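You operate a simulated robot arm through the tools that you are given. There is no shell and no other tool. Be economical: measure what you need, move in short steps, check, and stop when the job is done.

The job below is to be done with a simulated robot arm. You get a single attempt, and the scene is never put back.

Task
Wash valve 6 in the bath's basket for 5 minutes, lid on.
Fine: rest the lid on the blue mat meanwhile; wait for the green lamp. Set down upright: what you pick out.
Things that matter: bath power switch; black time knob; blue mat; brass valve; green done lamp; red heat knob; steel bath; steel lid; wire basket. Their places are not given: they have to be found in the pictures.

It is judged by the outcome, as a careful person would: the job done as asked, and still so three seconds after it is handed in. It fails if anything else is knocked over, pushed out of place, dropped, spilled or broken. A push-on lid holds only when it is set on centred and level and pressed home; a screw cap is set on level and turned clockwise until tight.

Robot
A 7-joint arm with a two-finger parallel gripper, fixed in place. Base frame: the origin is at the foot of the arm, x ahead of it, y to its left, z up. Units: mm, degrees, N and s.
With the tool pointing down near the work surface it reaches from about 240 to 680 mm from the base axis. Its first joint turns from -66.0 to 66.0 degrees. Payload 2.4 kg.
The tool frame sits at the grasp point between the pads (the TCP): z along the fingers, y along the line on which they close. The tips reach 30 mm beyond it. The gripper opens to 94 mm. The fingers are 28 mm wide and 10 mm thick; the gripper's body (50 by 96 mm) begins 55 mm behind the TCP.
Orientation is told as [roll, pitch, yaw] about the base's x, y, z axes, in that order, counted from this pose: with the fingers straight down and closing along the base's y, the tool's x points along the base's -x, its y along +y and its z along -z.

Tools
- The arm moves only by the tool drive_tool. Its argument "increments" is a list that holds one entry, the list of rows, each a list of 6 numbers: the shift along the tool's x, y, z in units of 200 mm (1.0 is 200 mm), then the turn, a rotation vector about the tool's x, y, z in units of 120 degrees (1.0 is 120 degrees). In form: [[[tx, ty, tz, ax, ay, az], ...]]. A call has 1 to 12 rows; each row is the pose to reach, as a shift and turn from the pose commanded when the call began, along the tool's axes at that moment. "grip" is the closure, from 0 (fully open) to 1 (shut), set as the call begins (left out, the last holds). A call with a number of a shift or a turn outside -1 to 1 is refused whole. A row lasts 0.2 s, in which the tool goes at most 50 mm and 8.6 degrees; a call with a longer step from one row to the next is refused whole, and so is a gripper value outside its range. A pose out of reach is approached as far as the arm can. The call stops where the force on the tool passes 40 N (or 10 N more than at its start, if that is more) or the arm is blocked; 0.2 s more then pass. The fingers move at their own pace (about 153 mm/s each) and stop on an object; they squeeze with about 24 N. The grip force told is the motor's: it shows also when the fingers shut on nothing. Time passes only in rows, and 0.2 s behind the last, so rows that repeat a pose let the fingers close. It gives the time, the measured TCP pose, the force on the tool (base axes), the opening and the grip force at its end, in the units of the frame above (readings bear some noise), with the torque about the TCP (base axes, N m) and any sound that the robot's microphone picked up.
- Cameras (640 x 400 px; columns grow to the right, rows downward): "scene" is fixed at [35.8, 471.9, 1443.6]; the picture's right is [-0.68, -0.74, 0.00], its down [-0.46, 0.42, -0.79] and it looks along [0.58, -0.53, -0.62] (base axes); focal length 371 px, centre (320, 200). "wrist" rides on the gripper at [76, 14, -102] in the tool frame; the picture's right is [-0.18, 0.98, 0.00], its down [-0.75, -0.14, -0.64] and it looks along [-0.63, -0.12, 0.77] (tool axes); focal length 243 px, centre (320, 200).
- camera(camera): a new picture of that camera. No time passes.
- point_at(camera, pixels): for up to 12 pixels [column, row] of the newest picture of that camera ("zoom" is the newest enlarged one), the place [x, y, z] in the base frame of the surface seen there, good to about 2 mm, but the place of the scene camera against the robot may be out by one fixed shift of up to 18 mm in any direction. No time passes.
- close_up(camera, box): a new picture of the part [left, top, right, bottom] of that camera's present view, enlarged. No time passes.
- close_job(): hands the job in; it is judged then, once.

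Work in short steps. Measure before you move; look again where a grasp or a placing could have gone wrong, and mend it. You have 80 turns and 34 pictures in all, those below and enlarged ones among them. Open the gripper and draw the arm clear of the work before you hand the job in, unless the task says otherwise; then end with one line.

The tools are called after ">>>" as name(argument=value, ...) on one line, values as JSON. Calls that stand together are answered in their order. drive_tool: Moves the arm, as the interface text tells. Its arguments: {"type":"object","properties":{"increments":{"type":"array"},"grip":{"type":"number"}},"required":["increments"]} The other tools are called the same way: camera (camera) takes a picture; point_at (camera, pixels) gives the place of the surface under pixels of a picture; close_up (camera, box) takes an enlarged picture of a part of a camera's view; close_job () hands the job in.

At the start:

```text
time_s: 0.0
tool_pos: [252.0, 211.5, 1225.7]
tool_rot: [0.1, 0.0, 0.1]
wrist_force: [-0.4, 0.5, -0.4]
wrist_torque: [-0.04, 0.01, 0.01]
finger_gap: 94.0
gripper_force: 0.1
```

scene: 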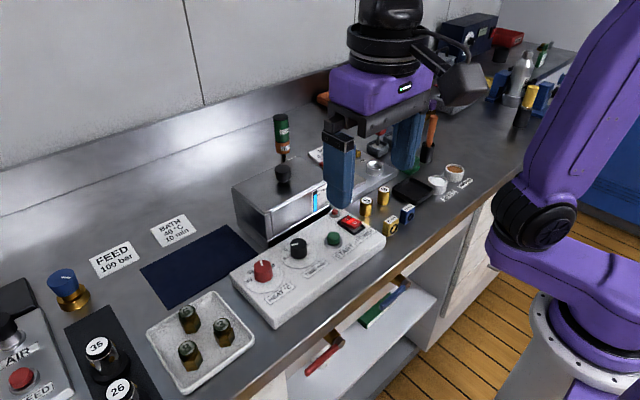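
wrist: 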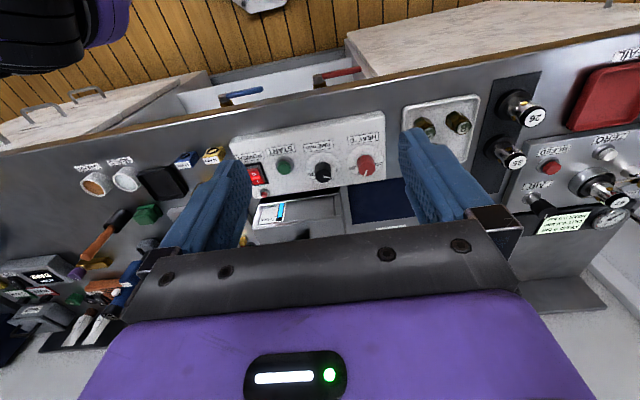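

The scene shows the bath (around 285,200), the control panel (310,260), a tray with three valves (200,330) and the blue mat (200,265). I'll enlarge both areas.

>>> close_up(camera="scene", box=[220, 130, 400, 310])

>>> close_up(camera="scene", box=[60, 200, 270, 400])

>>> point_at(camera="scene", pixels=[[283, 172], [262, 270], [298, 248], [334, 238], [350, 223], [187, 312], [221, 325], [189, 348], [200, 265], [366, 203], [384, 192], [389, 224]])

```text
2.22 times, centred on (310, 220) of scene
```

zoom: 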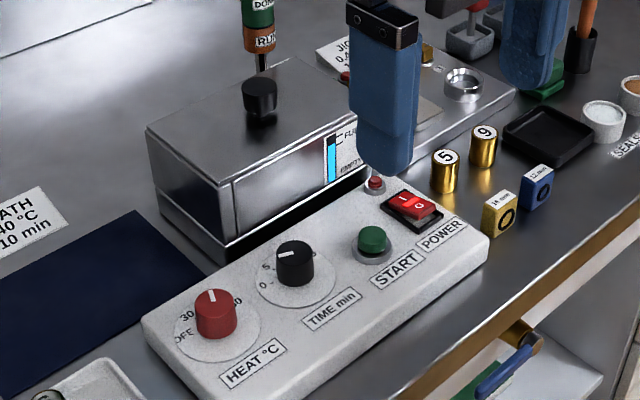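

```text
2.00 times, centred on (165, 300) of scene
```

zoom: 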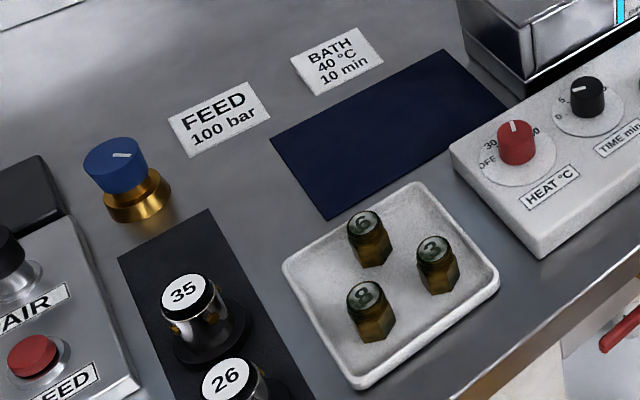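

```text
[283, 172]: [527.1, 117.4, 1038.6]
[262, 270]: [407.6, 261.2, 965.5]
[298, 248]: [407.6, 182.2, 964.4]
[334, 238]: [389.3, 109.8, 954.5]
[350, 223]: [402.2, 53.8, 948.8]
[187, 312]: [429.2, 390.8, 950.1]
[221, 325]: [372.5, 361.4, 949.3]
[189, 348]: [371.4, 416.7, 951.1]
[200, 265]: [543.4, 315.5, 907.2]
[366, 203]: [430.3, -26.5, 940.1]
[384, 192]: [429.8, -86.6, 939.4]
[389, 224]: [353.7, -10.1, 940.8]
```

Bench sits at about z 907. I'll compare the wrist-camera positions of the same items to find the scene shift, and enlarge the knobs from the wrist.

>>> close_up(camera="wrist", box=[225, 80, 545, 280])

>>> point_at(camera="wrist", pixels=[[365, 163], [322, 171], [283, 165], [255, 176], [458, 118], [425, 126], [300, 235], [270, 215]])

>>> close_up(camera="scene", box=[230, 200, 380, 310])

```text
2.00 times, centred on (385, 180) of wrist
```

zoom: 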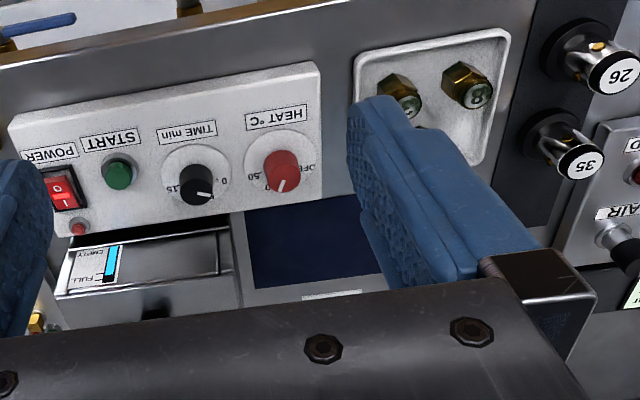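

```text
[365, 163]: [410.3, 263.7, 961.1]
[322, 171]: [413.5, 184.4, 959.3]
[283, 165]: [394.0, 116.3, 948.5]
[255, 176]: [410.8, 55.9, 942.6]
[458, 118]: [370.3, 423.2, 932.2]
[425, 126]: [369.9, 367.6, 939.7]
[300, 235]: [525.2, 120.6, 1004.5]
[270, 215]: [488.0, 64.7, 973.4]
```

```text
3.64 times, centred on (305, 255) of scene
```

zoom: 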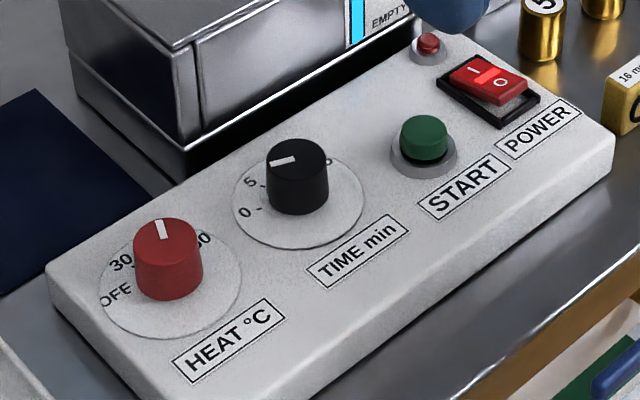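

Scene shift seems about (+4,+4,-5). I'll bring the wrist camera to about 300 mm from the panel to read its dials, lamp and switch.

>>> drive_tool(increments=[[[-0.056, -0.037, 0.18, 0, 0, 0], [-0.112, -0.075, 0.36, 0, 0, 0], [-0.168, -0.112, 0.55, 0, 0, 0], [-0.225, -0.15, 0.735, 0, 0, 0], [-0.225, -0.15, 0.735, 0, 0, 0]]], grip=0.5)

>>> camera(camera="wrist")

```text
time_s: 1.2
tool_pos: [298.7, 180.4, 1076.5]
tool_rot: [0.0, -0.1, 0.0]
wrist_force: [0.1, -0.5, -0.4]
wrist_torque: [0.0, 0.04, -0.02]
finger_gap: 47.0
gripper_force: 0.1
```

```text
27 pictures are left
```

wrist: 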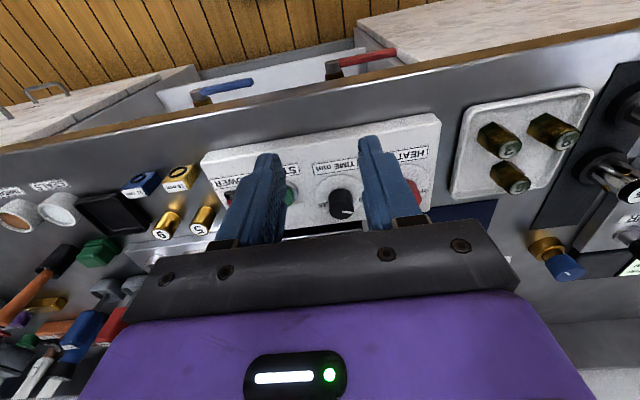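

The fingers hide the dials from here; the scene camera now may have a clear view, so I'll zoom tightly on the panel's two dials and on switch/lamp.

>>> close_up(camera="scene", box=[240, 225, 320, 290])

>>> camera(camera="scene")

```text
6.15 times, centred on (280, 258) of scene
```

zoom: 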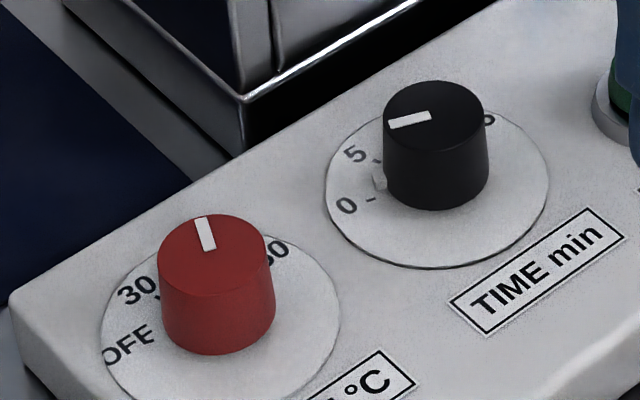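

```text
25 pictures are left
```

scene: 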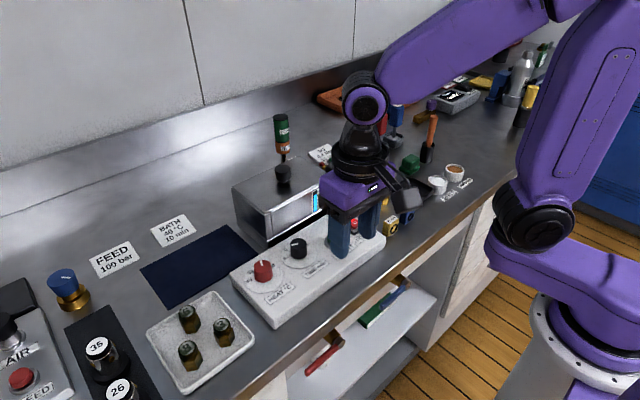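

The pointer of the black knob looks near 0, the red near 40; I want a better view. I'll close the fingers and move left so the panel sits beside the fingers in the wrist picture.

>>> drive_tool(increments=[[[-0.04, 0.2, 0.02, 0, 0, 0], [-0.08, 0.4, 0.04, 0, 0, 0], [-0.12, 0.6, 0.06, 0, 0, 0], [-0.155, 0.8, 0.08, 0, 0, 0], [-0.155, 0.8, 0.08, 0, 0, 0]]], grip=1)

>>> close_up(camera="wrist", box=[40, 110, 300, 270])

>>> close_up(camera="scene", box=[310, 190, 390, 260])

```text
time_s: 2.4
tool_pos: [329.2, 341.0, 1062.4]
tool_rot: [0.1, 0.1, 0.0]
wrist_force: [-0.8, -0.1, 0.1]
wrist_torque: [0.0, 0.02, 0.01]
finger_gap: 0.1
gripper_force: 24.4
```

```text
2.46 times, centred on (170, 190) of wrist
```

zoom: 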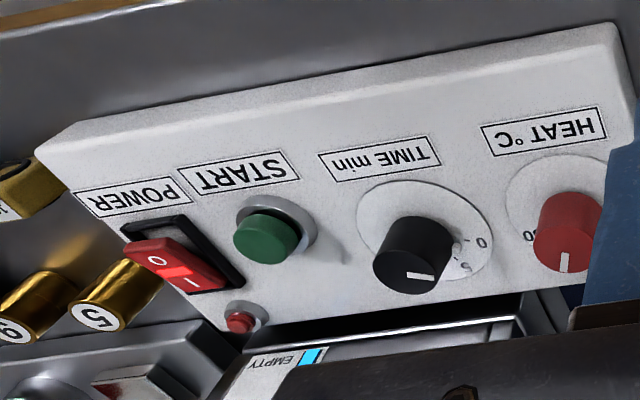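

```text
5.71 times, centred on (350, 225) of scene
```

zoom: 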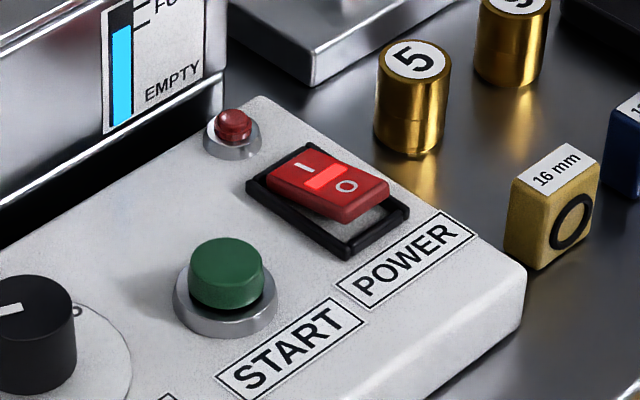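

Power is ON (I side down, strip lit), heat at ~40 (matching the card), time knob needs 5. Next I measure the bath, lid knob, bottle behind it, mat corners and tray valves in the scene.

>>> camera(camera="scene")

>>> point_at(camera="scene", pixels=[[283, 167], [277, 174], [291, 174], [283, 135], [233, 187], [267, 211], [327, 181], [290, 158], [265, 245], [140, 268], [225, 228], [172, 306]])

>>> close_up(camera="scene", box=[220, 100, 380, 220])

```text
22 pictures are left
```

scene: 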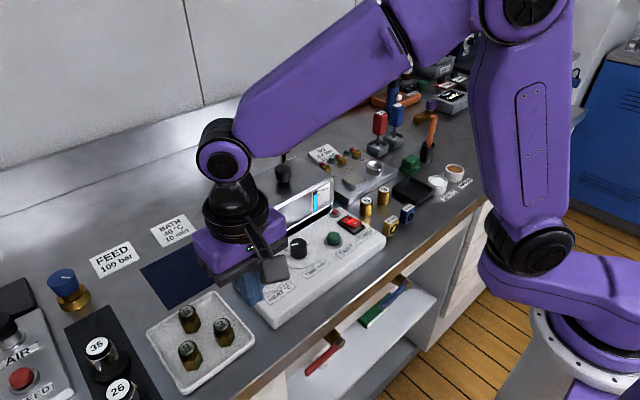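

```text
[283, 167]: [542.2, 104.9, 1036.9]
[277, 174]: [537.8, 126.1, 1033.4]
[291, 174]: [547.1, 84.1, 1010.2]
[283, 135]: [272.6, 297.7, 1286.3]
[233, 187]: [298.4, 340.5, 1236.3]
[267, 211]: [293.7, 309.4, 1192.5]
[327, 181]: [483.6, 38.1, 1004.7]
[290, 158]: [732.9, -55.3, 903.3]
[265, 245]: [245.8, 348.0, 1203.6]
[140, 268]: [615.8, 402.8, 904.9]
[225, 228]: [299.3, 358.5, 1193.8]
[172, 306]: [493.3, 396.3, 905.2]
```

```text
3.33 times, centred on (300, 160) of scene
```

zoom: 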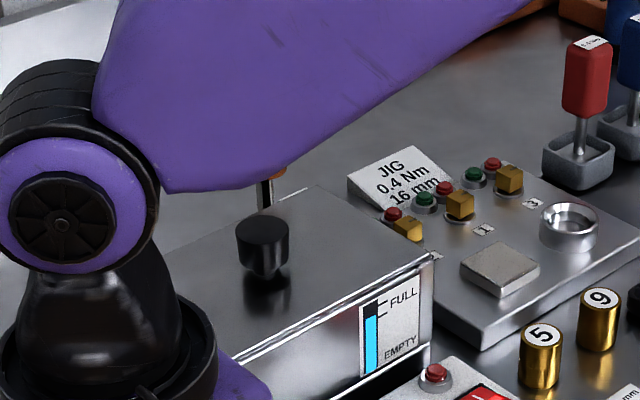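

The arm hides part. I'll raise and move over the bath with fingers open to see the lid from the wrist, also freeing the scene view.

>>> drive_tool(increments=[[[-0.06, -0.1, -0.18, 0, 0, 0], [-0.12, -0.25, -0.36, 0, 0, 0], [-0.2, -0.45, -0.45, 0, 0, 0], [-0.3, -0.64, -0.53, 0, 0, 0], [-0.4, -0.82, -0.53, 0, 0, 0], [-0.5, -1.0, -0.53, 0, 0, 0], [-0.5, -1.0, -0.53, 0, 0, 0]]], grip=0)

>>> camera(camera="wrist")

```text
time_s: 4.0
tool_pos: [427.8, 141.1, 1167.1]
tool_rot: [0.0, 0.0, 0.0]
wrist_force: [-0.9, 0.9, -0.2]
wrist_torque: [0.02, 0.0, 0.02]
finger_gap: 94.1
gripper_force: 0.0
```

```text
20 pictures are left
```

wrist: 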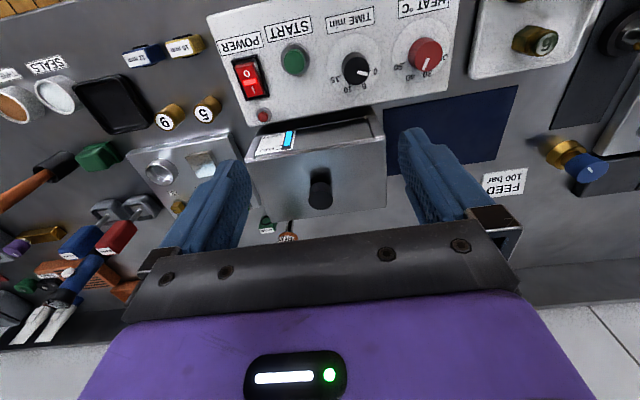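

Clear view now: lid with knob (320,200), panel dials, mat (450,125). I'll zoom on the panel and measure lid, knob, mat.

>>> point_at(camera="wrist", pixels=[[320, 203], [320, 186], [250, 165], [380, 145], [384, 203], [262, 213], [350, 185], [290, 180], [400, 115], [515, 88], [490, 168], [287, 237]])

>>> close_up(camera="wrist", box=[220, 20, 460, 170])

>>> close_up(camera="wrist", box=[230, 120, 400, 240])

```text
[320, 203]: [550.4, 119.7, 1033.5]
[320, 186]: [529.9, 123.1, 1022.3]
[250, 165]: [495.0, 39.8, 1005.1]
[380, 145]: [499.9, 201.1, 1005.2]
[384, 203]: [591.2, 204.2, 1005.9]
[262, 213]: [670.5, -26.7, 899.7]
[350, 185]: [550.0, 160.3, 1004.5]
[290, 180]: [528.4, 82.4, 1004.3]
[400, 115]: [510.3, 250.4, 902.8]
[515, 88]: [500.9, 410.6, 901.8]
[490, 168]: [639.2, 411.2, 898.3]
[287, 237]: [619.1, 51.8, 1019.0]
```

```text
2.67 times, centred on (340, 95) of wrist
```

zoom: 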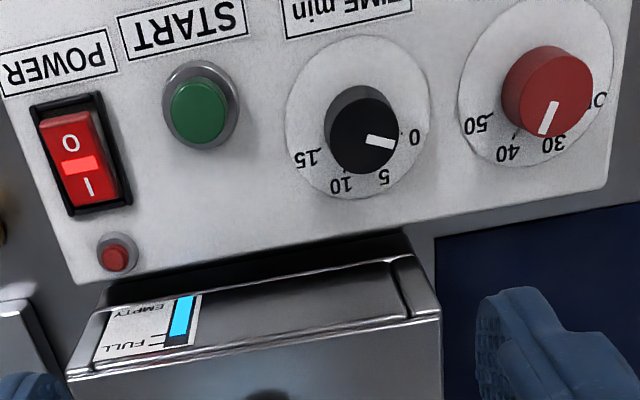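

```text
3.33 times, centred on (315, 180) of wrist
```

zoom: 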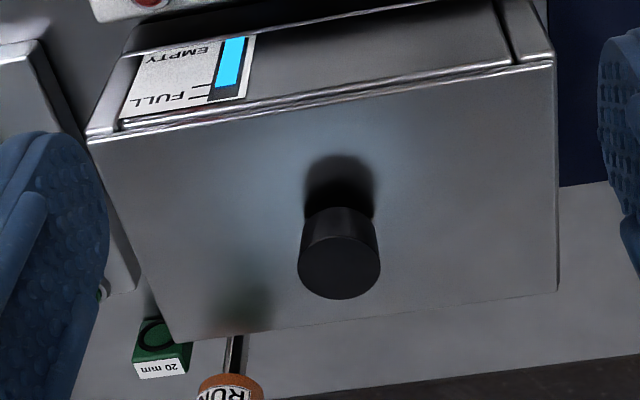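

Dial reads 0/5/10/15 with the pointer at 0; heat points to 40. I'll measure label angles, the knob and lid handle accurately.

>>> point_at(camera="wrist", pixels=[[375.4, 71.3], [363.8, 86.7], [348.1, 89.3], [335.4, 79.2], [357.8, 72.1], [367.9, 75], [328.9, 63.8], [380, 63.8], [321, 193], [321, 208], [310, 200], [332, 200]])

>>> point_at(camera="wrist", pixels=[[347, 76], [294, 61], [250, 70], [252, 90], [264, 116], [260, 150], [385, 110], [384, 135], [390, 128], [505, 140], [514, 92], [383, 207]])

```text
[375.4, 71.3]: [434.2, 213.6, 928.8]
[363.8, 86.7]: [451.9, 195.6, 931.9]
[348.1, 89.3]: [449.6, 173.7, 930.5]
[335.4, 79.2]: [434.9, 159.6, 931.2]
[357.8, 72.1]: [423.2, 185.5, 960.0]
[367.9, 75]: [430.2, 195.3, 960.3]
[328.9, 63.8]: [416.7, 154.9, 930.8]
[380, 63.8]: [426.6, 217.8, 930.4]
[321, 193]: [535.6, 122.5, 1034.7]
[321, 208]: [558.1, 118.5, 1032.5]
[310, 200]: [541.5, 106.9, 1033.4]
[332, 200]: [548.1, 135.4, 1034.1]
```

```text
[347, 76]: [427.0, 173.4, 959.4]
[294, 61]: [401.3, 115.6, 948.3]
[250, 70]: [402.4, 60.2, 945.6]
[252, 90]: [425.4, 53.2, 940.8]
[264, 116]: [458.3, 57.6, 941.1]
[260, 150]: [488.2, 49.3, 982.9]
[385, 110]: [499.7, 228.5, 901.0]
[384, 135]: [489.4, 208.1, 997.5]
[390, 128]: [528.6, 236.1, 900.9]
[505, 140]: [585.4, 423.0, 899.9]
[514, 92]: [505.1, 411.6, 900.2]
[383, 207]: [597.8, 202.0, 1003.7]
```

Time pointer is at about 54° versus labels 0 at 70° and 5 at ~20°, so it needs about 35° clockwise later. Now I check the lid's yaw from its four corners and take a scene picture for mat corners.

>>> camera(camera="scene")

>>> point_at(camera="wrist", pixels=[[247, 164], [383, 143], [274, 220], [384, 205], [300, 156], [300, 215], [360, 145], [360, 208]])

>>> point_at(camera="scene", pixels=[[225, 228], [255, 258], [141, 268], [172, 305], [187, 310], [187, 318], [190, 348], [221, 325], [366, 199], [350, 222]])

```text
17 pictures are left
```

scene: 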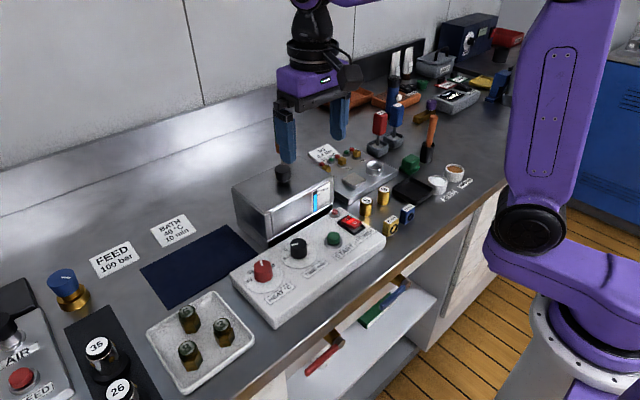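

```text
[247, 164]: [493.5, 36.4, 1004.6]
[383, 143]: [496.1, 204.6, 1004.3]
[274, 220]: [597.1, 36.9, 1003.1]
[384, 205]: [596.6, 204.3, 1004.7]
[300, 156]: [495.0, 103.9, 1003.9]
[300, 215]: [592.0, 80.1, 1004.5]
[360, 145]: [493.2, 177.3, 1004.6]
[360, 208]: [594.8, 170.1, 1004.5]
```

```text
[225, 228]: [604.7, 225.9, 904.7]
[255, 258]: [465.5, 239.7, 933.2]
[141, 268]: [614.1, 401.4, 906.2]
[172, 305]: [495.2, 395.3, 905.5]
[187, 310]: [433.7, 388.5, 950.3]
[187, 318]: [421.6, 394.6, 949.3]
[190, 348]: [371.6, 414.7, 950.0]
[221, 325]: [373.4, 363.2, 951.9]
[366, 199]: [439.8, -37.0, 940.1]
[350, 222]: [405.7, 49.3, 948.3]
```

Lid spans x 491–600, y 34–207, square to the base; knob at (546,121), top z 1034. I move above and down so the fingertips straddle the knob.

>>> drive_tool(increments=[[[-0.2, -0.035, 0.1, 0, 0, 0], [-0.4, -0.07, 0.2, 0, 0, 0], [-0.59, -0.1025, 0.3, 0, 0, 0], [-0.59, -0.1025, 0.42, 0, 0, 0], [-0.59, -0.1025, 0.54, 0, 0, 0], [-0.59, -0.1025, 0.6, 0, 0, 0], [-0.59, -0.1025, 0.645, 0, 0, 0], [-0.59, -0.1025, 0.645, 0, 0, 0]]], grip=0)

>>> drive_tool(increments=[[[0, 0, 0, 0, 0, 0], [0, 0, 0, 0, 0, 0], [0, 0, 0, 0, 0, 0]]], grip=1)

```text
time_s: 5.8
tool_pos: [546.5, 121.0, 1039.6]
tool_rot: [0.0, 0.0, 0.0]
wrist_force: [0.9, 0.8, 0.3]
wrist_torque: [-0.01, 0.01, 0.0]
finger_gap: 94.2
gripper_force: 0.0
```

```text
time_s: 6.6
tool_pos: [545.2, 121.2, 1040.6]
tool_rot: [0.0, 0.0, 0.0]
wrist_force: [0.8, -1.1, -0.4]
wrist_torque: [0.03, -0.01, -0.01]
finger_gap: 30.9
gripper_force: 24.0
```

Gripped the knob (gap 30.9). Lift gently straight up.

>>> drive_tool(increments=[[[0, 0, -0.025, 0, 0, 0], [0, 0, -0.05, 0, 0, 0], [0, 0, -0.1, 0, 0, 0], [0, 0, -0.2, 0, 0, 0], [0, 0, -0.35, 0, 0, 0], [0, 0, -0.5, 0, 0, 0], [0, 0, -0.5, 0, 0, 0]]])

>>> close_up(camera="scene", box=[200, 90, 380, 250])

```text
time_s: 8.2
tool_pos: [546.8, 121.2, 1138.9]
tool_rot: [0.0, 0.1, -0.1]
wrist_force: [0.4, 1.6, -1.8]
wrist_torque: [0.02, 0.0, 0.02]
finger_gap: 30.8
gripper_force: 23.9
```

```text
2.50 times, centred on (290, 170) of scene
```

zoom: 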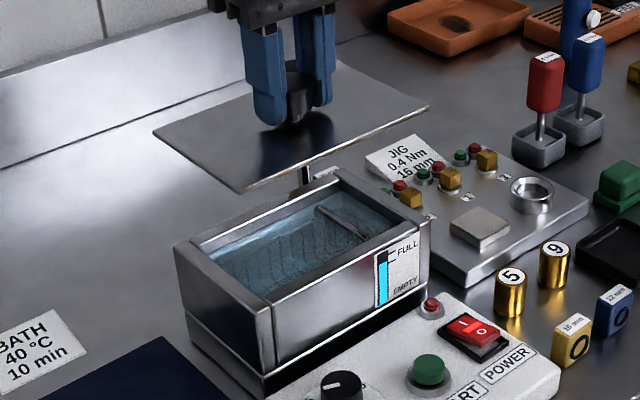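

Lid lifted, a flat plate; basket with liquid beneath. Now I carry it over the mat centre (558,316).

>>> drive_tool(increments=[[[-0.01, 0.15, 0, 0, 0, 0], [-0.02, 0.35, 0, 0, 0, 0], [-0.03, 0.55, 0, 0, 0, 0], [-0.04, 0.75, 0, 0, 0, 0], [-0.05, 0.9, 0, 0, 0, 0], [-0.06, 0.975, 0.1, 0, 0, 0], [-0.06, 0.975, 0.3, 0, 0, 0], [-0.06, 0.975, 0.5, 0, 0, 0], [-0.06, 0.975, 0.7, 0, 0, 0], [-0.06, 0.975, 0.85, 0, 0, 0], [-0.06, 0.975, 0.93, 0, 0, 0], [-0.06, 0.975, 0.93, 0, 0, 0]]])

>>> close_up(camera="scene", box=[120, 150, 340, 310])

```text
time_s: 10.8
tool_pos: [559.5, 316.8, 953.5]
tool_rot: [0.0, 0.0, 0.1]
wrist_force: [0.6, -0.5, -2.0]
wrist_torque: [-0.03, 0.01, 0.0]
finger_gap: 31.0
gripper_force: 23.6
```

```text
2.50 times, centred on (230, 230) of scene
```

zoom: 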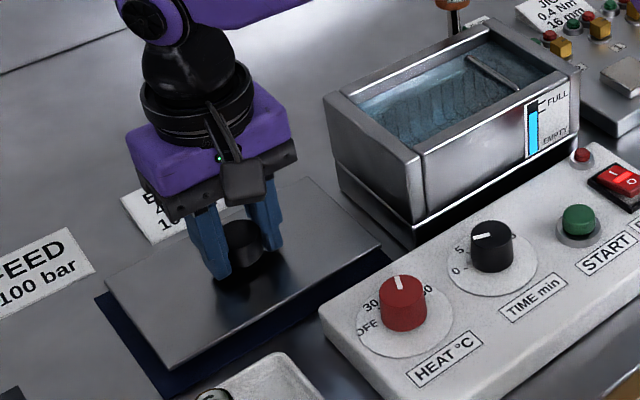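

The lid hovers over the mat a little high. I lower 8 mm and read the force.

>>> drive_tool(increments=[[[0, 0, 0.02, 0, 0, 0], [0, 0, 0.04, 0, 0, 0], [0, 0, 0.04, 0, 0, 0]]])

>>> drive_tool(increments=[[[0, 0, 0.01, 0, 0, 0], [0, 0, 0.02, 0, 0, 0], [0, 0, 0.02, 0, 0, 0]]])

```text
time_s: 11.6
tool_pos: [559.4, 316.5, 945.3]
tool_rot: [0.1, -0.1, 0.0]
wrist_force: [0.1, 0.6, -2.2]
wrist_torque: [0.0, 0.01, 0.0]
finger_gap: 30.9
gripper_force: 24.2
```

```text
time_s: 12.4
tool_pos: [558.1, 316.2, 941.8]
tool_rot: [0.0, 0.0, 0.0]
wrist_force: [-0.2, -0.3, -1.8]
wrist_torque: [0.0, 0.0, 0.02]
finger_gap: 31.0
gripper_force: 24.3
```

No contact yet; two more small steps.

>>> drive_tool(increments=[[[0, 0, 0.0075, 0, 0, 0], [0, 0, 0.015, 0, 0, 0], [0, 0, 0.015, 0, 0, 0]]])

>>> drive_tool(increments=[[[0, 0, 0.005, 0, 0, 0], [0, 0, 0.01, 0, 0, 0], [0, 0, 0.01, 0, 0, 0]]])

```text
time_s: 13.2
tool_pos: [560.3, 316.4, 940.4]
tool_rot: [0.0, -0.3, 0.1]
wrist_force: [-9.2, -5.4, 26.5]
wrist_torque: [-0.14, 0.32, -0.07]
finger_gap: 30.6
gripper_force: 24.0
```

```text
time_s: 13.7
tool_pos: [560.3, 316.6, 941.1]
tool_rot: [0.1, -0.3, 0.0]
wrist_force: [-2.9, -1.6, 6.0]
wrist_torque: [-0.13, -0.08, -0.1]
finger_gap: 30.9
gripper_force: 24.0
stopped in row 2: the force on the tool passed its limit at 42 N (the readings are from after the stop); the commanded pose is now the measured one
```

Lid rests on the mat (contact at z≈940.5). Release and rise.

>>> drive_tool(increments=[[[0, 0, 0, 0, 0, 0], [0, 0, 0, 0, 0, 0], [0, 0, -0.05, 0, 0, 0], [0, 0, -0.2, 0, 0, 0], [0, 0, -0.4, 0, 0, 0], [0, 0, -0.6, 0, 0, 0], [0, 0, -0.8, 0, 0, 0], [0, 0, -0.9, 0, 0, 0], [0, 0, -0.9, 0, 0, 0]]], grip=0)

>>> camera(camera="wrist")

```text
time_s: 15.7
tool_pos: [558.1, 317.6, 1118.4]
tool_rot: [0.2, -0.2, 0.0]
wrist_force: [0.9, 0.0, -0.2]
wrist_torque: [0.0, 0.02, -0.04]
finger_gap: 94.0
gripper_force: 0.0
```

```text
14 pictures are left
```

wrist: 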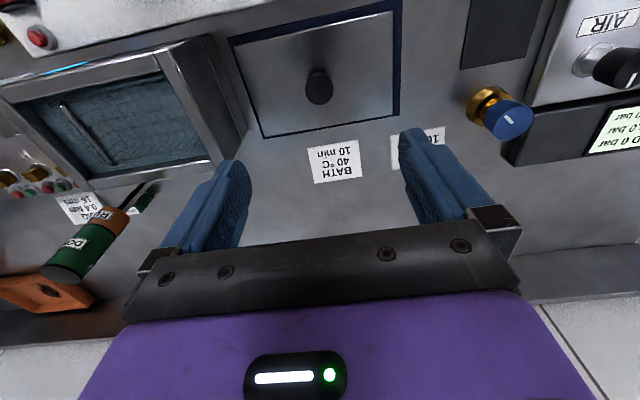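

Lid lies centred on the mat. Zoom into the bath (110,115) to see whether the basket is empty and how it's arranged.

>>> close_up(camera="wrist", box=[0, 40, 240, 190])

>>> point_at(camera="wrist", pixels=[[30, 108], [165, 75], [200, 155], [90, 170], [80, 135], [120, 120], [160, 110], [150, 140], [110, 90], [219, 120], [318, 88]])

```text
2.67 times, centred on (120, 115) of wrist
```

zoom: 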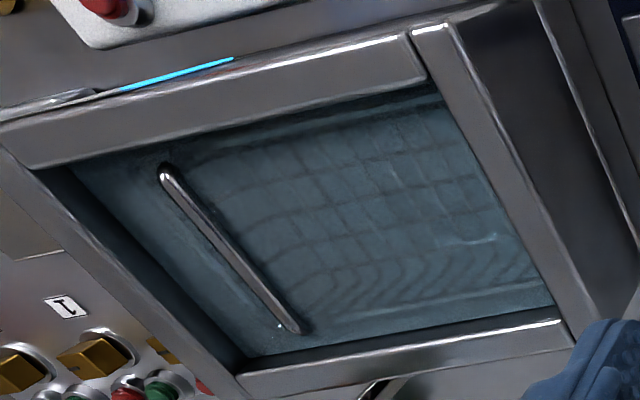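

```text
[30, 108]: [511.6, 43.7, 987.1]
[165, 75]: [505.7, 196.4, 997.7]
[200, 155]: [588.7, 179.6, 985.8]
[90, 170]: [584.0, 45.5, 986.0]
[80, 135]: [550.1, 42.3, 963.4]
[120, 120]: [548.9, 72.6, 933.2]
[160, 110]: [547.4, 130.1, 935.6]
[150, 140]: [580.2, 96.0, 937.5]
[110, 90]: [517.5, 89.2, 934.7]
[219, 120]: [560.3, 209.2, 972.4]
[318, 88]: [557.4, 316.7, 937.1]
```

Basket looks empty, floor at z≈934, with a handle bar on the right side (y≈60). Now I go over the tray to view the valves.

>>> drive_tool(increments=[[[0.2, 0.1, 0, 0, 0, 0], [0.4, 0.2, 0, 0, 0, 0], [0.6, 0.3, 0.05, 0, 0, 0], [0.79, 0.39, 0.12, 0, 0, 0], [0.79, 0.39, 0.19, 0, 0, 0], [0.79, 0.39, 0.19, 0, 0, 0]]])

>>> close_up(camera="wrist", box=[220, 60, 440, 200])

```text
time_s: 17.1
tool_pos: [398.6, 395.4, 1081.9]
tool_rot: [0.1, -0.3, 0.1]
wrist_force: [-0.4, 1.1, 0.0]
wrist_torque: [-0.01, -0.01, 0.05]
finger_gap: 93.9
gripper_force: 0.1
```

```text
2.86 times, centred on (330, 130) of wrist
```

zoom: 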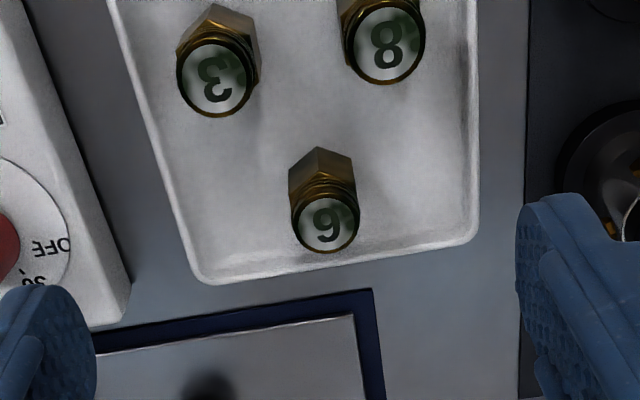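

Valve 6 is the one nearest the mat (zoom 325,225; read upside-down like 3 and 8). Measure its top, edges, and the tray floor and rims.

>>> point_at(camera="zoom", pixels=[[325, 225], [297, 225], [354, 225], [325, 248], [325, 204], [345, 165], [300, 170], [260, 240], [400, 200], [215, 80], [385, 45], [325, 273]])

```text
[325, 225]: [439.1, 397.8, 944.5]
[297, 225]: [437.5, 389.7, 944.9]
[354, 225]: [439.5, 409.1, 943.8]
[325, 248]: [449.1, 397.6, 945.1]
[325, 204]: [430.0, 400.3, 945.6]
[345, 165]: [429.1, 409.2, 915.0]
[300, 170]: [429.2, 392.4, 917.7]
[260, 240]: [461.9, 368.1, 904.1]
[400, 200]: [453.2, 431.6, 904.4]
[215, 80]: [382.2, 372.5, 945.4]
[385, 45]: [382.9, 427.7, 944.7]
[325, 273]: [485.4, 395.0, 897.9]
```

Valve 6 stands at (439,399), z 904–945, hex flats facing ±y. I'll go down with a half-open gripper to TCP z≈946.

>>> drive_tool(increments=[[[-0.1, 0.01, 0.1, 0, 0.002, 0], [-0.1975, 0.019, 0.25, 0, 0.002, 0], [-0.1975, 0.019, 0.4, 0, 0.002, 0], [-0.1975, 0.019, 0.53, 0, 0.002, 0], [-0.1975, 0.019, 0.63, 0, 0.002, 0], [-0.1975, 0.019, 0.68, 0, 0.002, 0], [-0.1975, 0.019, 0.68, 0, 0.002, 0]]], grip=0.45)

>>> camera(camera="wrist")

```text
time_s: 18.7
tool_pos: [440.4, 398.7, 945.3]
tool_rot: [0.2, 0.0, 0.0]
wrist_force: [0.2, 0.2, 0.0]
wrist_torque: [0.02, -0.01, -0.01]
finger_gap: 51.6
gripper_force: 0.1
```

```text
11 pictures are left
```

wrist: 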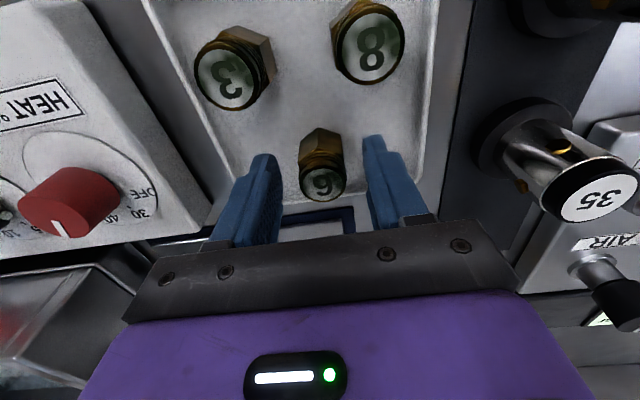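

The valve stands between the fingers. Close, then lift.

>>> drive_tool(increments=[[[0, 0, 0, 0, 0, 0], [0, 0, 0, 0, 0, 0], [0, 0, -0.05, 0, 0, 0], [0, 0, -0.15, 0, 0, 0], [0, 0, -0.3, 0, 0, 0], [0, 0, -0.5, 0, 0, 0], [0, 0, -0.7, 0, 0, 0], [0, 0, -0.82, 0, 0, 0], [0, 0, -0.82, 0, 0, 0]]], grip=1)

```text
time_s: 20.7
tool_pos: [441.5, 396.8, 1109.2]
tool_rot: [0.0, 0.1, 0.0]
wrist_force: [-0.6, -0.4, -1.3]
wrist_torque: [0.0, 0.01, 0.05]
finger_gap: 29.0
gripper_force: 24.2
```

Holding valve 6 (gap 29). Carry it over the bath to (547,132).

>>> drive_tool(increments=[[[-0.1, -0.15, 0, 0, 0, 0], [-0.2, -0.35, 0, 0, 0, 0], [-0.3, -0.55, 0, 0, 0, 0], [-0.4, -0.75, 0, 0, 0, 0], [-0.53, -0.95, 0, 0, 0, 0], [-0.53, -1.0, 0, 0, 0, 0], [-0.53, -1.0, 0, 0, 0, 0]]])

>>> drive_tool(increments=[[[0, -0.16, 0, 0, 0, 0], [0, -0.33, 0.1, 0, 0, 0], [0, -0.33, 0.25, 0, 0, 0], [0, -0.33, 0.35, 0, 0, 0], [0, -0.33, 0.35, 0, 0, 0]]])

>>> close_up(camera="scene", box=[210, 110, 370, 230])

```text
time_s: 22.3
tool_pos: [546.2, 198.1, 1109.0]
tool_rot: [0.2, 0.1, 0.0]
wrist_force: [0.6, -0.2, -1.5]
wrist_torque: [-0.04, 0.02, -0.03]
finger_gap: 29.0
gripper_force: 23.6
```

```text
time_s: 23.5
tool_pos: [546.7, 132.9, 1039.6]
tool_rot: [0.2, 0.0, 0.1]
wrist_force: [-0.4, 0.6, -0.6]
wrist_torque: [0.02, -0.02, 0.01]
finger_gap: 28.7
gripper_force: 24.4
```

```text
3.33 times, centred on (290, 170) of scene
```

zoom: 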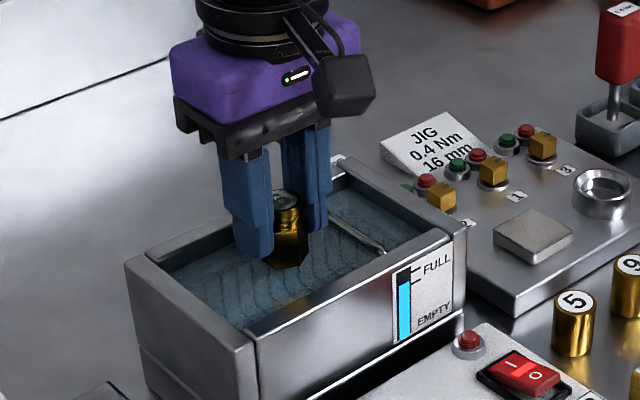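

Valve is upright above the water. Lower to just above the basket floor, then step to contact.

>>> drive_tool(increments=[[[0, 0, 0.1, 0, 0, 0], [0, 0, 0.2, 0, 0, 0], [0, 0, 0.27, 0, 0, 0], [0, 0, 0.3, 0, 0, 0], [0, 0, 0.3, 0, 0, 0]]])

>>> drive_tool(increments=[[[0, 0, 0.01, 0, 0, 0], [0, 0, 0.02, 0, 0, 0], [0, 0, 0.02, 0, 0, 0]]])

```text
time_s: 24.7
tool_pos: [546.0, 132.7, 978.7]
tool_rot: [0.2, -0.2, -0.1]
wrist_force: [-3.1, 0.1, 15.8]
wrist_torque: [-0.01, 0.17, 0.04]
finger_gap: 28.7
gripper_force: 23.5
```

```text
time_s: 25.5
tool_pos: [547.5, 132.1, 974.2]
tool_rot: [0.2, -0.1, 0.0]
wrist_force: [2.6, 1.0, 12.3]
wrist_torque: [0.01, -0.09, 0.01]
finger_gap: 28.8
gripper_force: 23.7
```

Contact (12–16 N up). Release partly (gap ~52) and rise straight up.

>>> drive_tool(increments=[[[0, 0, 0, 0, 0, 0], [0, 0, 0, 0, 0, 0], [0, 0, -0.05, 0, 0, 0], [0, 0, -0.15, 0, 0, 0], [0, 0, -0.3, 0, 0, 0], [0, 0, -0.5, 0, 0, 0], [0, 0, -0.7, 0, 0, 0], [0, 0, -0.7, 0, 0, 0]]], grip=0.45)

>>> camera(camera="wrist")

```text
time_s: 27.3
tool_pos: [548.7, 132.1, 1116.6]
tool_rot: [0.0, -0.1, 0.1]
wrist_force: [0.0, 0.1, -0.3]
wrist_torque: [0.01, 0.02, -0.03]
finger_gap: 51.7
gripper_force: 0.1
```

```text
9 pictures are left
```

wrist: 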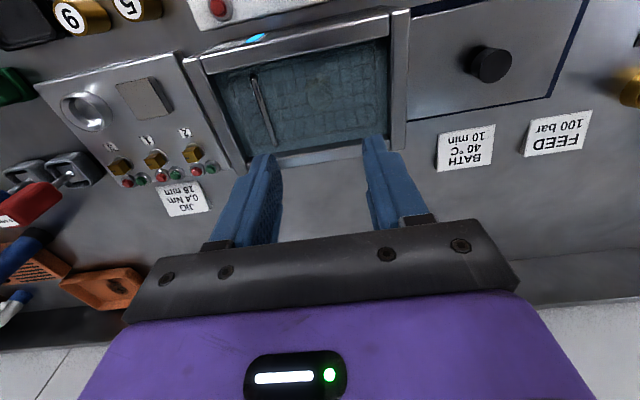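

I can't see the valve obviously at (320,93); zoom into the bath.

>>> close_up(camera="wrist", box=[190, 20, 410, 170])

>>> point_at(camera="wrist", pixels=[[320, 93], [320, 105], [300, 90], [340, 90], [280, 100], [360, 80], [253, 78], [272, 140], [262, 110], [230, 90]])

```text
2.67 times, centred on (300, 95) of wrist
```

zoom: 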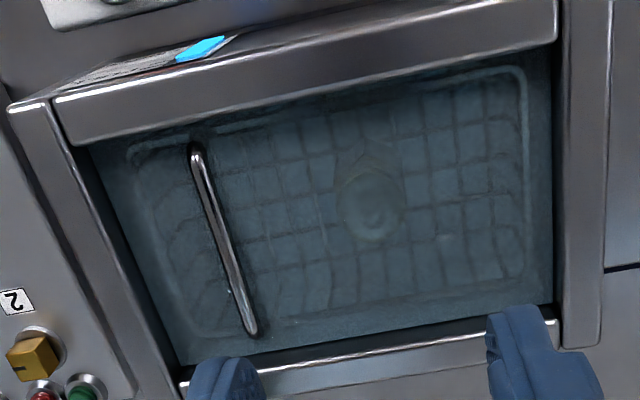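

```text
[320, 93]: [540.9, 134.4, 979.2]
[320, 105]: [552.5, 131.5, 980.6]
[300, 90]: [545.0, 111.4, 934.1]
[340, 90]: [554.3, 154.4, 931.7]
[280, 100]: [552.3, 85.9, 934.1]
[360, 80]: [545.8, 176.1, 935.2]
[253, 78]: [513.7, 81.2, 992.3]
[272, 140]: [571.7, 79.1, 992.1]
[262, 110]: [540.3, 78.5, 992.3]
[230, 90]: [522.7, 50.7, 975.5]
```

Valve 6 stands upright submerged in the basket (top z≈979). Now fetch the lid: over its knob at (558,316.7) and down.

>>> drive_tool(increments=[[[-0.01, 0.2, 0, 0, 0, 0], [-0.03, 0.44, 0, 0, 0, 0], [-0.04, 0.68, 0, 0, 0, 0], [-0.05, 0.92, 0, 0, 0, 0], [-0.05, 0.92, 0.2, 0, 0, 0], [-0.05, 0.92, 0.4, 0, 0, 0], [-0.05, 0.92, 0.6, 0, 0, 0], [-0.05, 0.92, 0.75, 0, 0, 0], [-0.05, 0.92, 0.82, 0, 0, 0], [-0.05, 0.92, 0.86, 0, 0, 0], [-0.05, 0.92, 0.86, 0, 0, 0]]], grip=0)

```text
time_s: 29.7
tool_pos: [558.4, 315.8, 944.3]
tool_rot: [0.3, -0.1, 0.0]
wrist_force: [-0.2, -0.1, -0.6]
wrist_torque: [0.0, 0.0, 0.0]
finger_gap: 94.1
gripper_force: 0.1
```

Tips are around the knob; go 3 mm lower, correct the small roll, and close.

>>> drive_tool(increments=[[[0, 0, 0.015, 0.0017, 0, 0], [0, 0, 0.015, 0.0017, 0, 0]]])

>>> drive_tool(increments=[[[0, 0, 0, 0, 0, 0], [0, 0, 0, 0, 0, 0], [0, 0, 0, 0, 0, 0], [0, 0, -0.03, 0, 0, 0], [0, 0, -0.1, 0, 0, 0], [0, 0, -0.3, 0, 0, 0], [0, 0, -0.5, 0, 0, 0], [0, 0, -0.7, 0, 0, 0], [0, 0, -0.9, 0, 0, 0], [0, 0, -0.9, 0, 0, 0]]], grip=1)

```text
time_s: 30.3
tool_pos: [557.0, 316.5, 941.4]
tool_rot: [-0.1, 0.0, 0.0]
wrist_force: [0.0, 0.0, 1.3]
wrist_torque: [0.02, 0.02, -0.02]
finger_gap: 93.9
gripper_force: 0.0
```

```text
time_s: 32.5
tool_pos: [557.4, 317.8, 1121.5]
tool_rot: [-0.1, -0.1, 0.0]
wrist_force: [0.6, -0.7, -1.7]
wrist_torque: [-0.03, 0.0, 0.01]
finger_gap: 31.0
gripper_force: 23.9
```

Lid in hand. Carry it back over the bath to (546,121), hovering at ~1052.

>>> drive_tool(increments=[[[0.01, -0.18, 0, 0, 0, 0], [0.03, -0.42, 0, 0, 0, 0], [0.045, -0.66, 0, 0, 0, 0], [0.059, -0.88, 0, 0, 0, 0], [0.059, -0.98, 0.05, 0, 0, 0], [0.059, -0.98, 0.2, 0, 0, 0], [0.059, -0.98, 0.3, 0, 0, 0], [0.059, -0.98, 0.345, 0, 0, 0], [0.059, -0.98, 0.345, 0, 0, 0]]])

>>> close_up(camera="scene", box=[210, 110, 370, 260])

```text
time_s: 34.5
tool_pos: [545.7, 119.6, 1049.9]
tool_rot: [-0.1, 0.0, 0.0]
wrist_force: [-0.2, 0.0, -1.4]
wrist_torque: [0.02, 0.0, -0.02]
finger_gap: 30.8
gripper_force: 24.1
```

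```text
2.67 times, centred on (290, 185) of scene
```

zoom: 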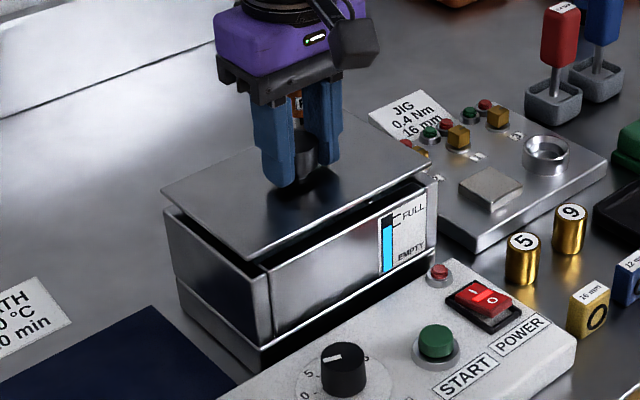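

Lid hovers aligned with the rim. Lower onto the rim and press gently.

>>> drive_tool(increments=[[[0, 0.004, 0.02, 0, 0, 0], [0, 0.004, 0.035, 0, 0, 0], [0, 0.004, 0.045, 0, 0, 0], [0, 0.004, 0.045, 0, 0, 0]]])

>>> drive_tool(increments=[[[0, 0, 0.005, 0, 0, 0], [0, 0, 0.01, 0, 0, 0], [0, 0, 0.01, 0, 0, 0]]])

```text
time_s: 35.5
tool_pos: [546.2, 120.9, 1042.0]
tool_rot: [-0.1, 0.0, 0.0]
wrist_force: [0.6, 1.2, -0.8]
wrist_torque: [0.03, 0.02, -0.01]
finger_gap: 31.0
gripper_force: 24.0
```

```text
time_s: 36.3
tool_pos: [544.6, 120.6, 1039.8]
tool_rot: [-0.1, 0.0, 0.0]
wrist_force: [-0.3, -0.5, -0.9]
wrist_torque: [-0.02, 0.0, -0.02]
finger_gap: 31.0
gripper_force: 24.0
```

No contact yet; continue in 1 mm steps.

>>> drive_tool(increments=[[[0, 0, 0.005, 0, 0, 0], [0, 0, 0.008, 0, 0, 0], [0, 0, 0.008, 0, 0, 0]]])

>>> drive_tool(increments=[[[0, 0, 0.004, 0, 0, 0], [0, 0, 0.006, 0, 0, 0], [0, 0, 0.006, 0, 0, 0]]])

```text
time_s: 37.1
tool_pos: [545.4, 121.5, 1038.8]
tool_rot: [-0.1, 0.0, 0.0]
wrist_force: [0.4, 0.4, -1.4]
wrist_torque: [-0.01, 0.02, 0.02]
finger_gap: 30.7
gripper_force: 23.9
```

```text
time_s: 37.9
tool_pos: [544.7, 121.7, 1039.4]
tool_rot: [0.0, -0.1, -0.1]
wrist_force: [-1.5, 1.7, 11.6]
wrist_torque: [0.01, 0.29, 0.01]
finger_gap: 30.8
gripper_force: 24.2
```

Contact with the rim. Press slightly more, then release and rise.

>>> drive_tool(increments=[[[0, 0, 0.003, 0, 0, 0], [0, 0, 0.003, 0, 0, 0]]])

>>> drive_tool(increments=[[[0, 0, 0, 0, 0, 0], [0, 0, 0, 0, 0, 0], [0, 0, -0.03, 0, 0, 0], [0, 0, -0.12, 0, 0, 0], [0, 0, -0.3, 0, 0, 0], [0, 0, -0.45, 0, 0, 0], [0, 0, -0.45, 0, 0, 0]]], grip=0)

```text
time_s: 38.5
tool_pos: [546.2, 121.2, 1038.4]
tool_rot: [0.0, -0.2, 0.0]
wrist_force: [-6.6, 3.2, 27.5]
wrist_torque: [0.04, 0.03, 0.01]
finger_gap: 31.0
gripper_force: 24.1
```

```text
time_s: 40.1
tool_pos: [545.0, 122.2, 1129.1]
tool_rot: [-0.1, 0.0, 0.1]
wrist_force: [-0.6, 0.4, 0.5]
wrist_torque: [-0.01, 0.02, -0.02]
finger_gap: 94.1
gripper_force: 0.0
```

Back to the overview pose (428,141,1168) to check the lid and re-measure the time knob.

>>> drive_tool(increments=[[[0.2, 0.03, -0.06, 0, 0, 0], [0.4, 0.06, -0.13, 0, 0, 0], [0.585, 0.095, -0.195, 0, 0, 0], [0.585, 0.095, -0.195, 0, 0, 0]]])

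>>> close_up(camera="wrist", box=[230, 30, 430, 230])

>>> point_at(camera="zoom", pixels=[[320, 100]])

```text
time_s: 41.1
tool_pos: [428.0, 139.6, 1167.9]
tool_rot: [-0.1, 0.0, 0.0]
wrist_force: [0.7, -0.4, -0.2]
wrist_torque: [0.05, 0.01, 0.0]
finger_gap: 93.9
gripper_force: 0.1
```

```text
2.00 times, centred on (330, 130) of wrist
```

zoom: 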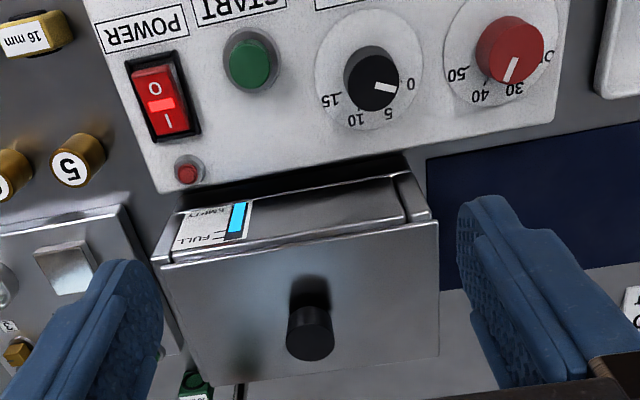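

```text
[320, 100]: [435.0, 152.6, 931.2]
```

Lid is on square. Measure knob top edges, pointer ends of both knobs and heat labels.

>>> point_at(camera="zoom", pixels=[[348, 84], [396, 80], [371, 108], [376, 84.5], [396, 88], [515, 60], [508, 79], [515, 90], [480, 97], [456, 74], [250, 63], [547, 55]])

>>> point_at(camera="zoom", pixels=[[330, 102], [357, 120], [388, 113], [410, 84], [187, 172], [370, 62], [232, 63], [268, 63], [250, 45], [250, 82], [155, 88], [165, 122]])

```text
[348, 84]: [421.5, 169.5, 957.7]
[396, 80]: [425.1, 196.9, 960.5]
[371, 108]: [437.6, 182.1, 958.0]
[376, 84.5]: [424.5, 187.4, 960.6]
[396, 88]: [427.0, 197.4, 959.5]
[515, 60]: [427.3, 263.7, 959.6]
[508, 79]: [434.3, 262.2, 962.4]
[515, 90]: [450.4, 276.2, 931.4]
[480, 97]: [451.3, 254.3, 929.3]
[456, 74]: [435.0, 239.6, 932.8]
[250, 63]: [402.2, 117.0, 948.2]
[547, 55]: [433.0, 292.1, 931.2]
```

```text
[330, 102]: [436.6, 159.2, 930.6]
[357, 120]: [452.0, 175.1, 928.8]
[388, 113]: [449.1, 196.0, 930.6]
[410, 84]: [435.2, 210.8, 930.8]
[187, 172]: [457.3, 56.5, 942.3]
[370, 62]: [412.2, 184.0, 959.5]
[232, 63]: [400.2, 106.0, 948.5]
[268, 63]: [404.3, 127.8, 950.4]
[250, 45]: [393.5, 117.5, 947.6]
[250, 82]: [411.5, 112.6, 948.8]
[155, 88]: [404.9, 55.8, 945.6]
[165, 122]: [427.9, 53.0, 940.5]
```

Pointer is at 0 (≈68°); 5 is at ≈23°, so 45° clockwise. Heat sits on 40. Descend on the time knob at (423.8,184.5) with a half-open gripper.

>>> drive_tool(increments=[[[0.01, 0.11, 0.2, 0, 0, 0], [0.021, 0.22, 0.4, 0, 0, 0], [0.021, 0.22, 0.6, 0, 0, 0], [0.021, 0.22, 0.78, 0, 0, 0], [0.021, 0.22, 0.9, 0, 0, 0], [0.021, 0.22, 0.96, 0, 0, 0], [0.021, 0.22, 0.995, 0, 0, 0], [0.021, 0.22, 0.995, 0, 0, 0]]], grip=0.45)

>>> camera(camera="wrist")

```text
time_s: 42.9
tool_pos: [423.1, 184.7, 968.6]
tool_rot: [-0.1, 0.0, 0.0]
wrist_force: [0.4, 0.4, 0.1]
wrist_torque: [0.03, -0.02, 0.0]
finger_gap: 51.9
gripper_force: 0.0
```

```text
5 pictures are left
```

wrist: 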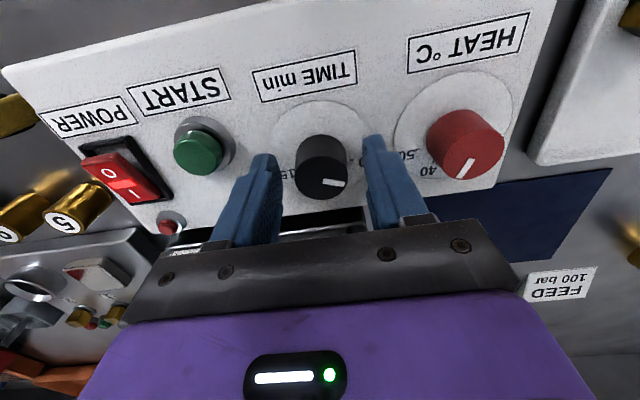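

Centred around the knob. Close, then turn 45° clockwise in small steps.

>>> drive_tool(increments=[[[0, 0, 0, 0, 0, 0], [0, 0, 0, 0, 0, 0], [0, 0, 0, 0, 0, 0.063], [0, 0, 0, 0, 0, 0.126], [0, 0, 0, 0, 0, 0.189], [0, 0, 0, 0, 0, 0.252], [0, 0, 0, 0, 0, 0.315], [0, 0, 0, 0, 0, 0.38], [0, 0, 0, 0, 0, 0.38]]], grip=1)

```text
time_s: 44.9
tool_pos: [422.6, 185.5, 966.9]
tool_rot: [0.0, 0.0, -45.7]
wrist_force: [-2.4, 12.2, 11.6]
wrist_torque: [0.36, 0.08, 0.01]
finger_gap: 30.8
gripper_force: 44.7
```

Turned 45.7°. Release, rise 150 mm and turn the wrist back.

>>> drive_tool(increments=[[[0, 0, 0, 0, 0, 0], [0, 0, 0, 0, 0, 0], [0, 0, -0.1, 0, 0, 0], [0, 0, -0.3, 0, 0, 0], [0, 0, -0.5, 0, 0, -0.063], [0, 0, -0.65, 0, 0, -0.126], [0, 0, -0.8, 0, 0, -0.189], [0, 0, -0.8, 0, 0, -0.252], [0, 0, -0.8, 0, 0, -0.315], [0, 0, -0.8, 0, 0, -0.38], [0, 0, -0.8, 0, 0, -0.38]]], grip=0.45)

>>> close_up(camera="scene", box=[270, 190, 370, 270])

```text
time_s: 47.3
tool_pos: [424.7, 183.5, 1127.1]
tool_rot: [-0.1, -0.1, 0.2]
wrist_force: [0.0, -0.3, -1.0]
wrist_torque: [-0.02, 0.04, -0.02]
finger_gap: 51.9
gripper_force: 0.1
```

```text
5.00 times, centred on (320, 230) of scene
```

zoom: 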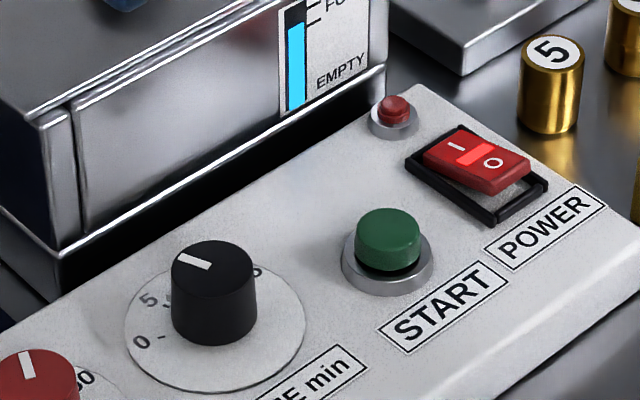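

The pointer moved. Measure its ends and the 0 / 5 labels to check the angle.

>>> point_at(camera="zoom", pixels=[[209, 266], [179, 256], [194, 261], [174, 266], [254, 266], [213, 244], [148, 299], [139, 343], [257, 270], [160, 337], [167, 301]])

```text
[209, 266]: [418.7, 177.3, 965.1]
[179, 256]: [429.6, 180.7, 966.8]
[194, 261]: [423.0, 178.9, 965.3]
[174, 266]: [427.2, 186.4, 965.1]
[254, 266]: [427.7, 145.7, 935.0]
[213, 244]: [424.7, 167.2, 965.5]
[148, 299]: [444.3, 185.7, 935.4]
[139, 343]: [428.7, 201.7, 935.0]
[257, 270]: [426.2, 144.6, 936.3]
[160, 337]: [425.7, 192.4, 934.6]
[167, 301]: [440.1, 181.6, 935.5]
```

Pointer now reads ~21–26° against the 5 at ~22°: set to 5. Next close the fingers and hover above START at (402,117), button top z 949.

>>> drive_tool(increments=[[[0.03, -0.15, 0, 0, 0, 0], [0.08, -0.3, 0.1, 0, 0, 0], [0.11, -0.335, 0.3, 0, 0, 0], [0.11, -0.335, 0.5, 0, 0, 0], [0.11, -0.335, 0.65, 0, 0, 0], [0.11, -0.335, 0.7, 0, 0, 0], [0.11, -0.335, 0.7, 0, 0, 0]]], grip=1)

```text
time_s: 48.9
tool_pos: [401.6, 115.9, 986.9]
tool_rot: [0.0, 0.0, 0.0]
wrist_force: [0.0, 0.2, 0.1]
wrist_torque: [-0.01, 0.0, -0.02]
finger_gap: 0.1
gripper_force: 24.3
```

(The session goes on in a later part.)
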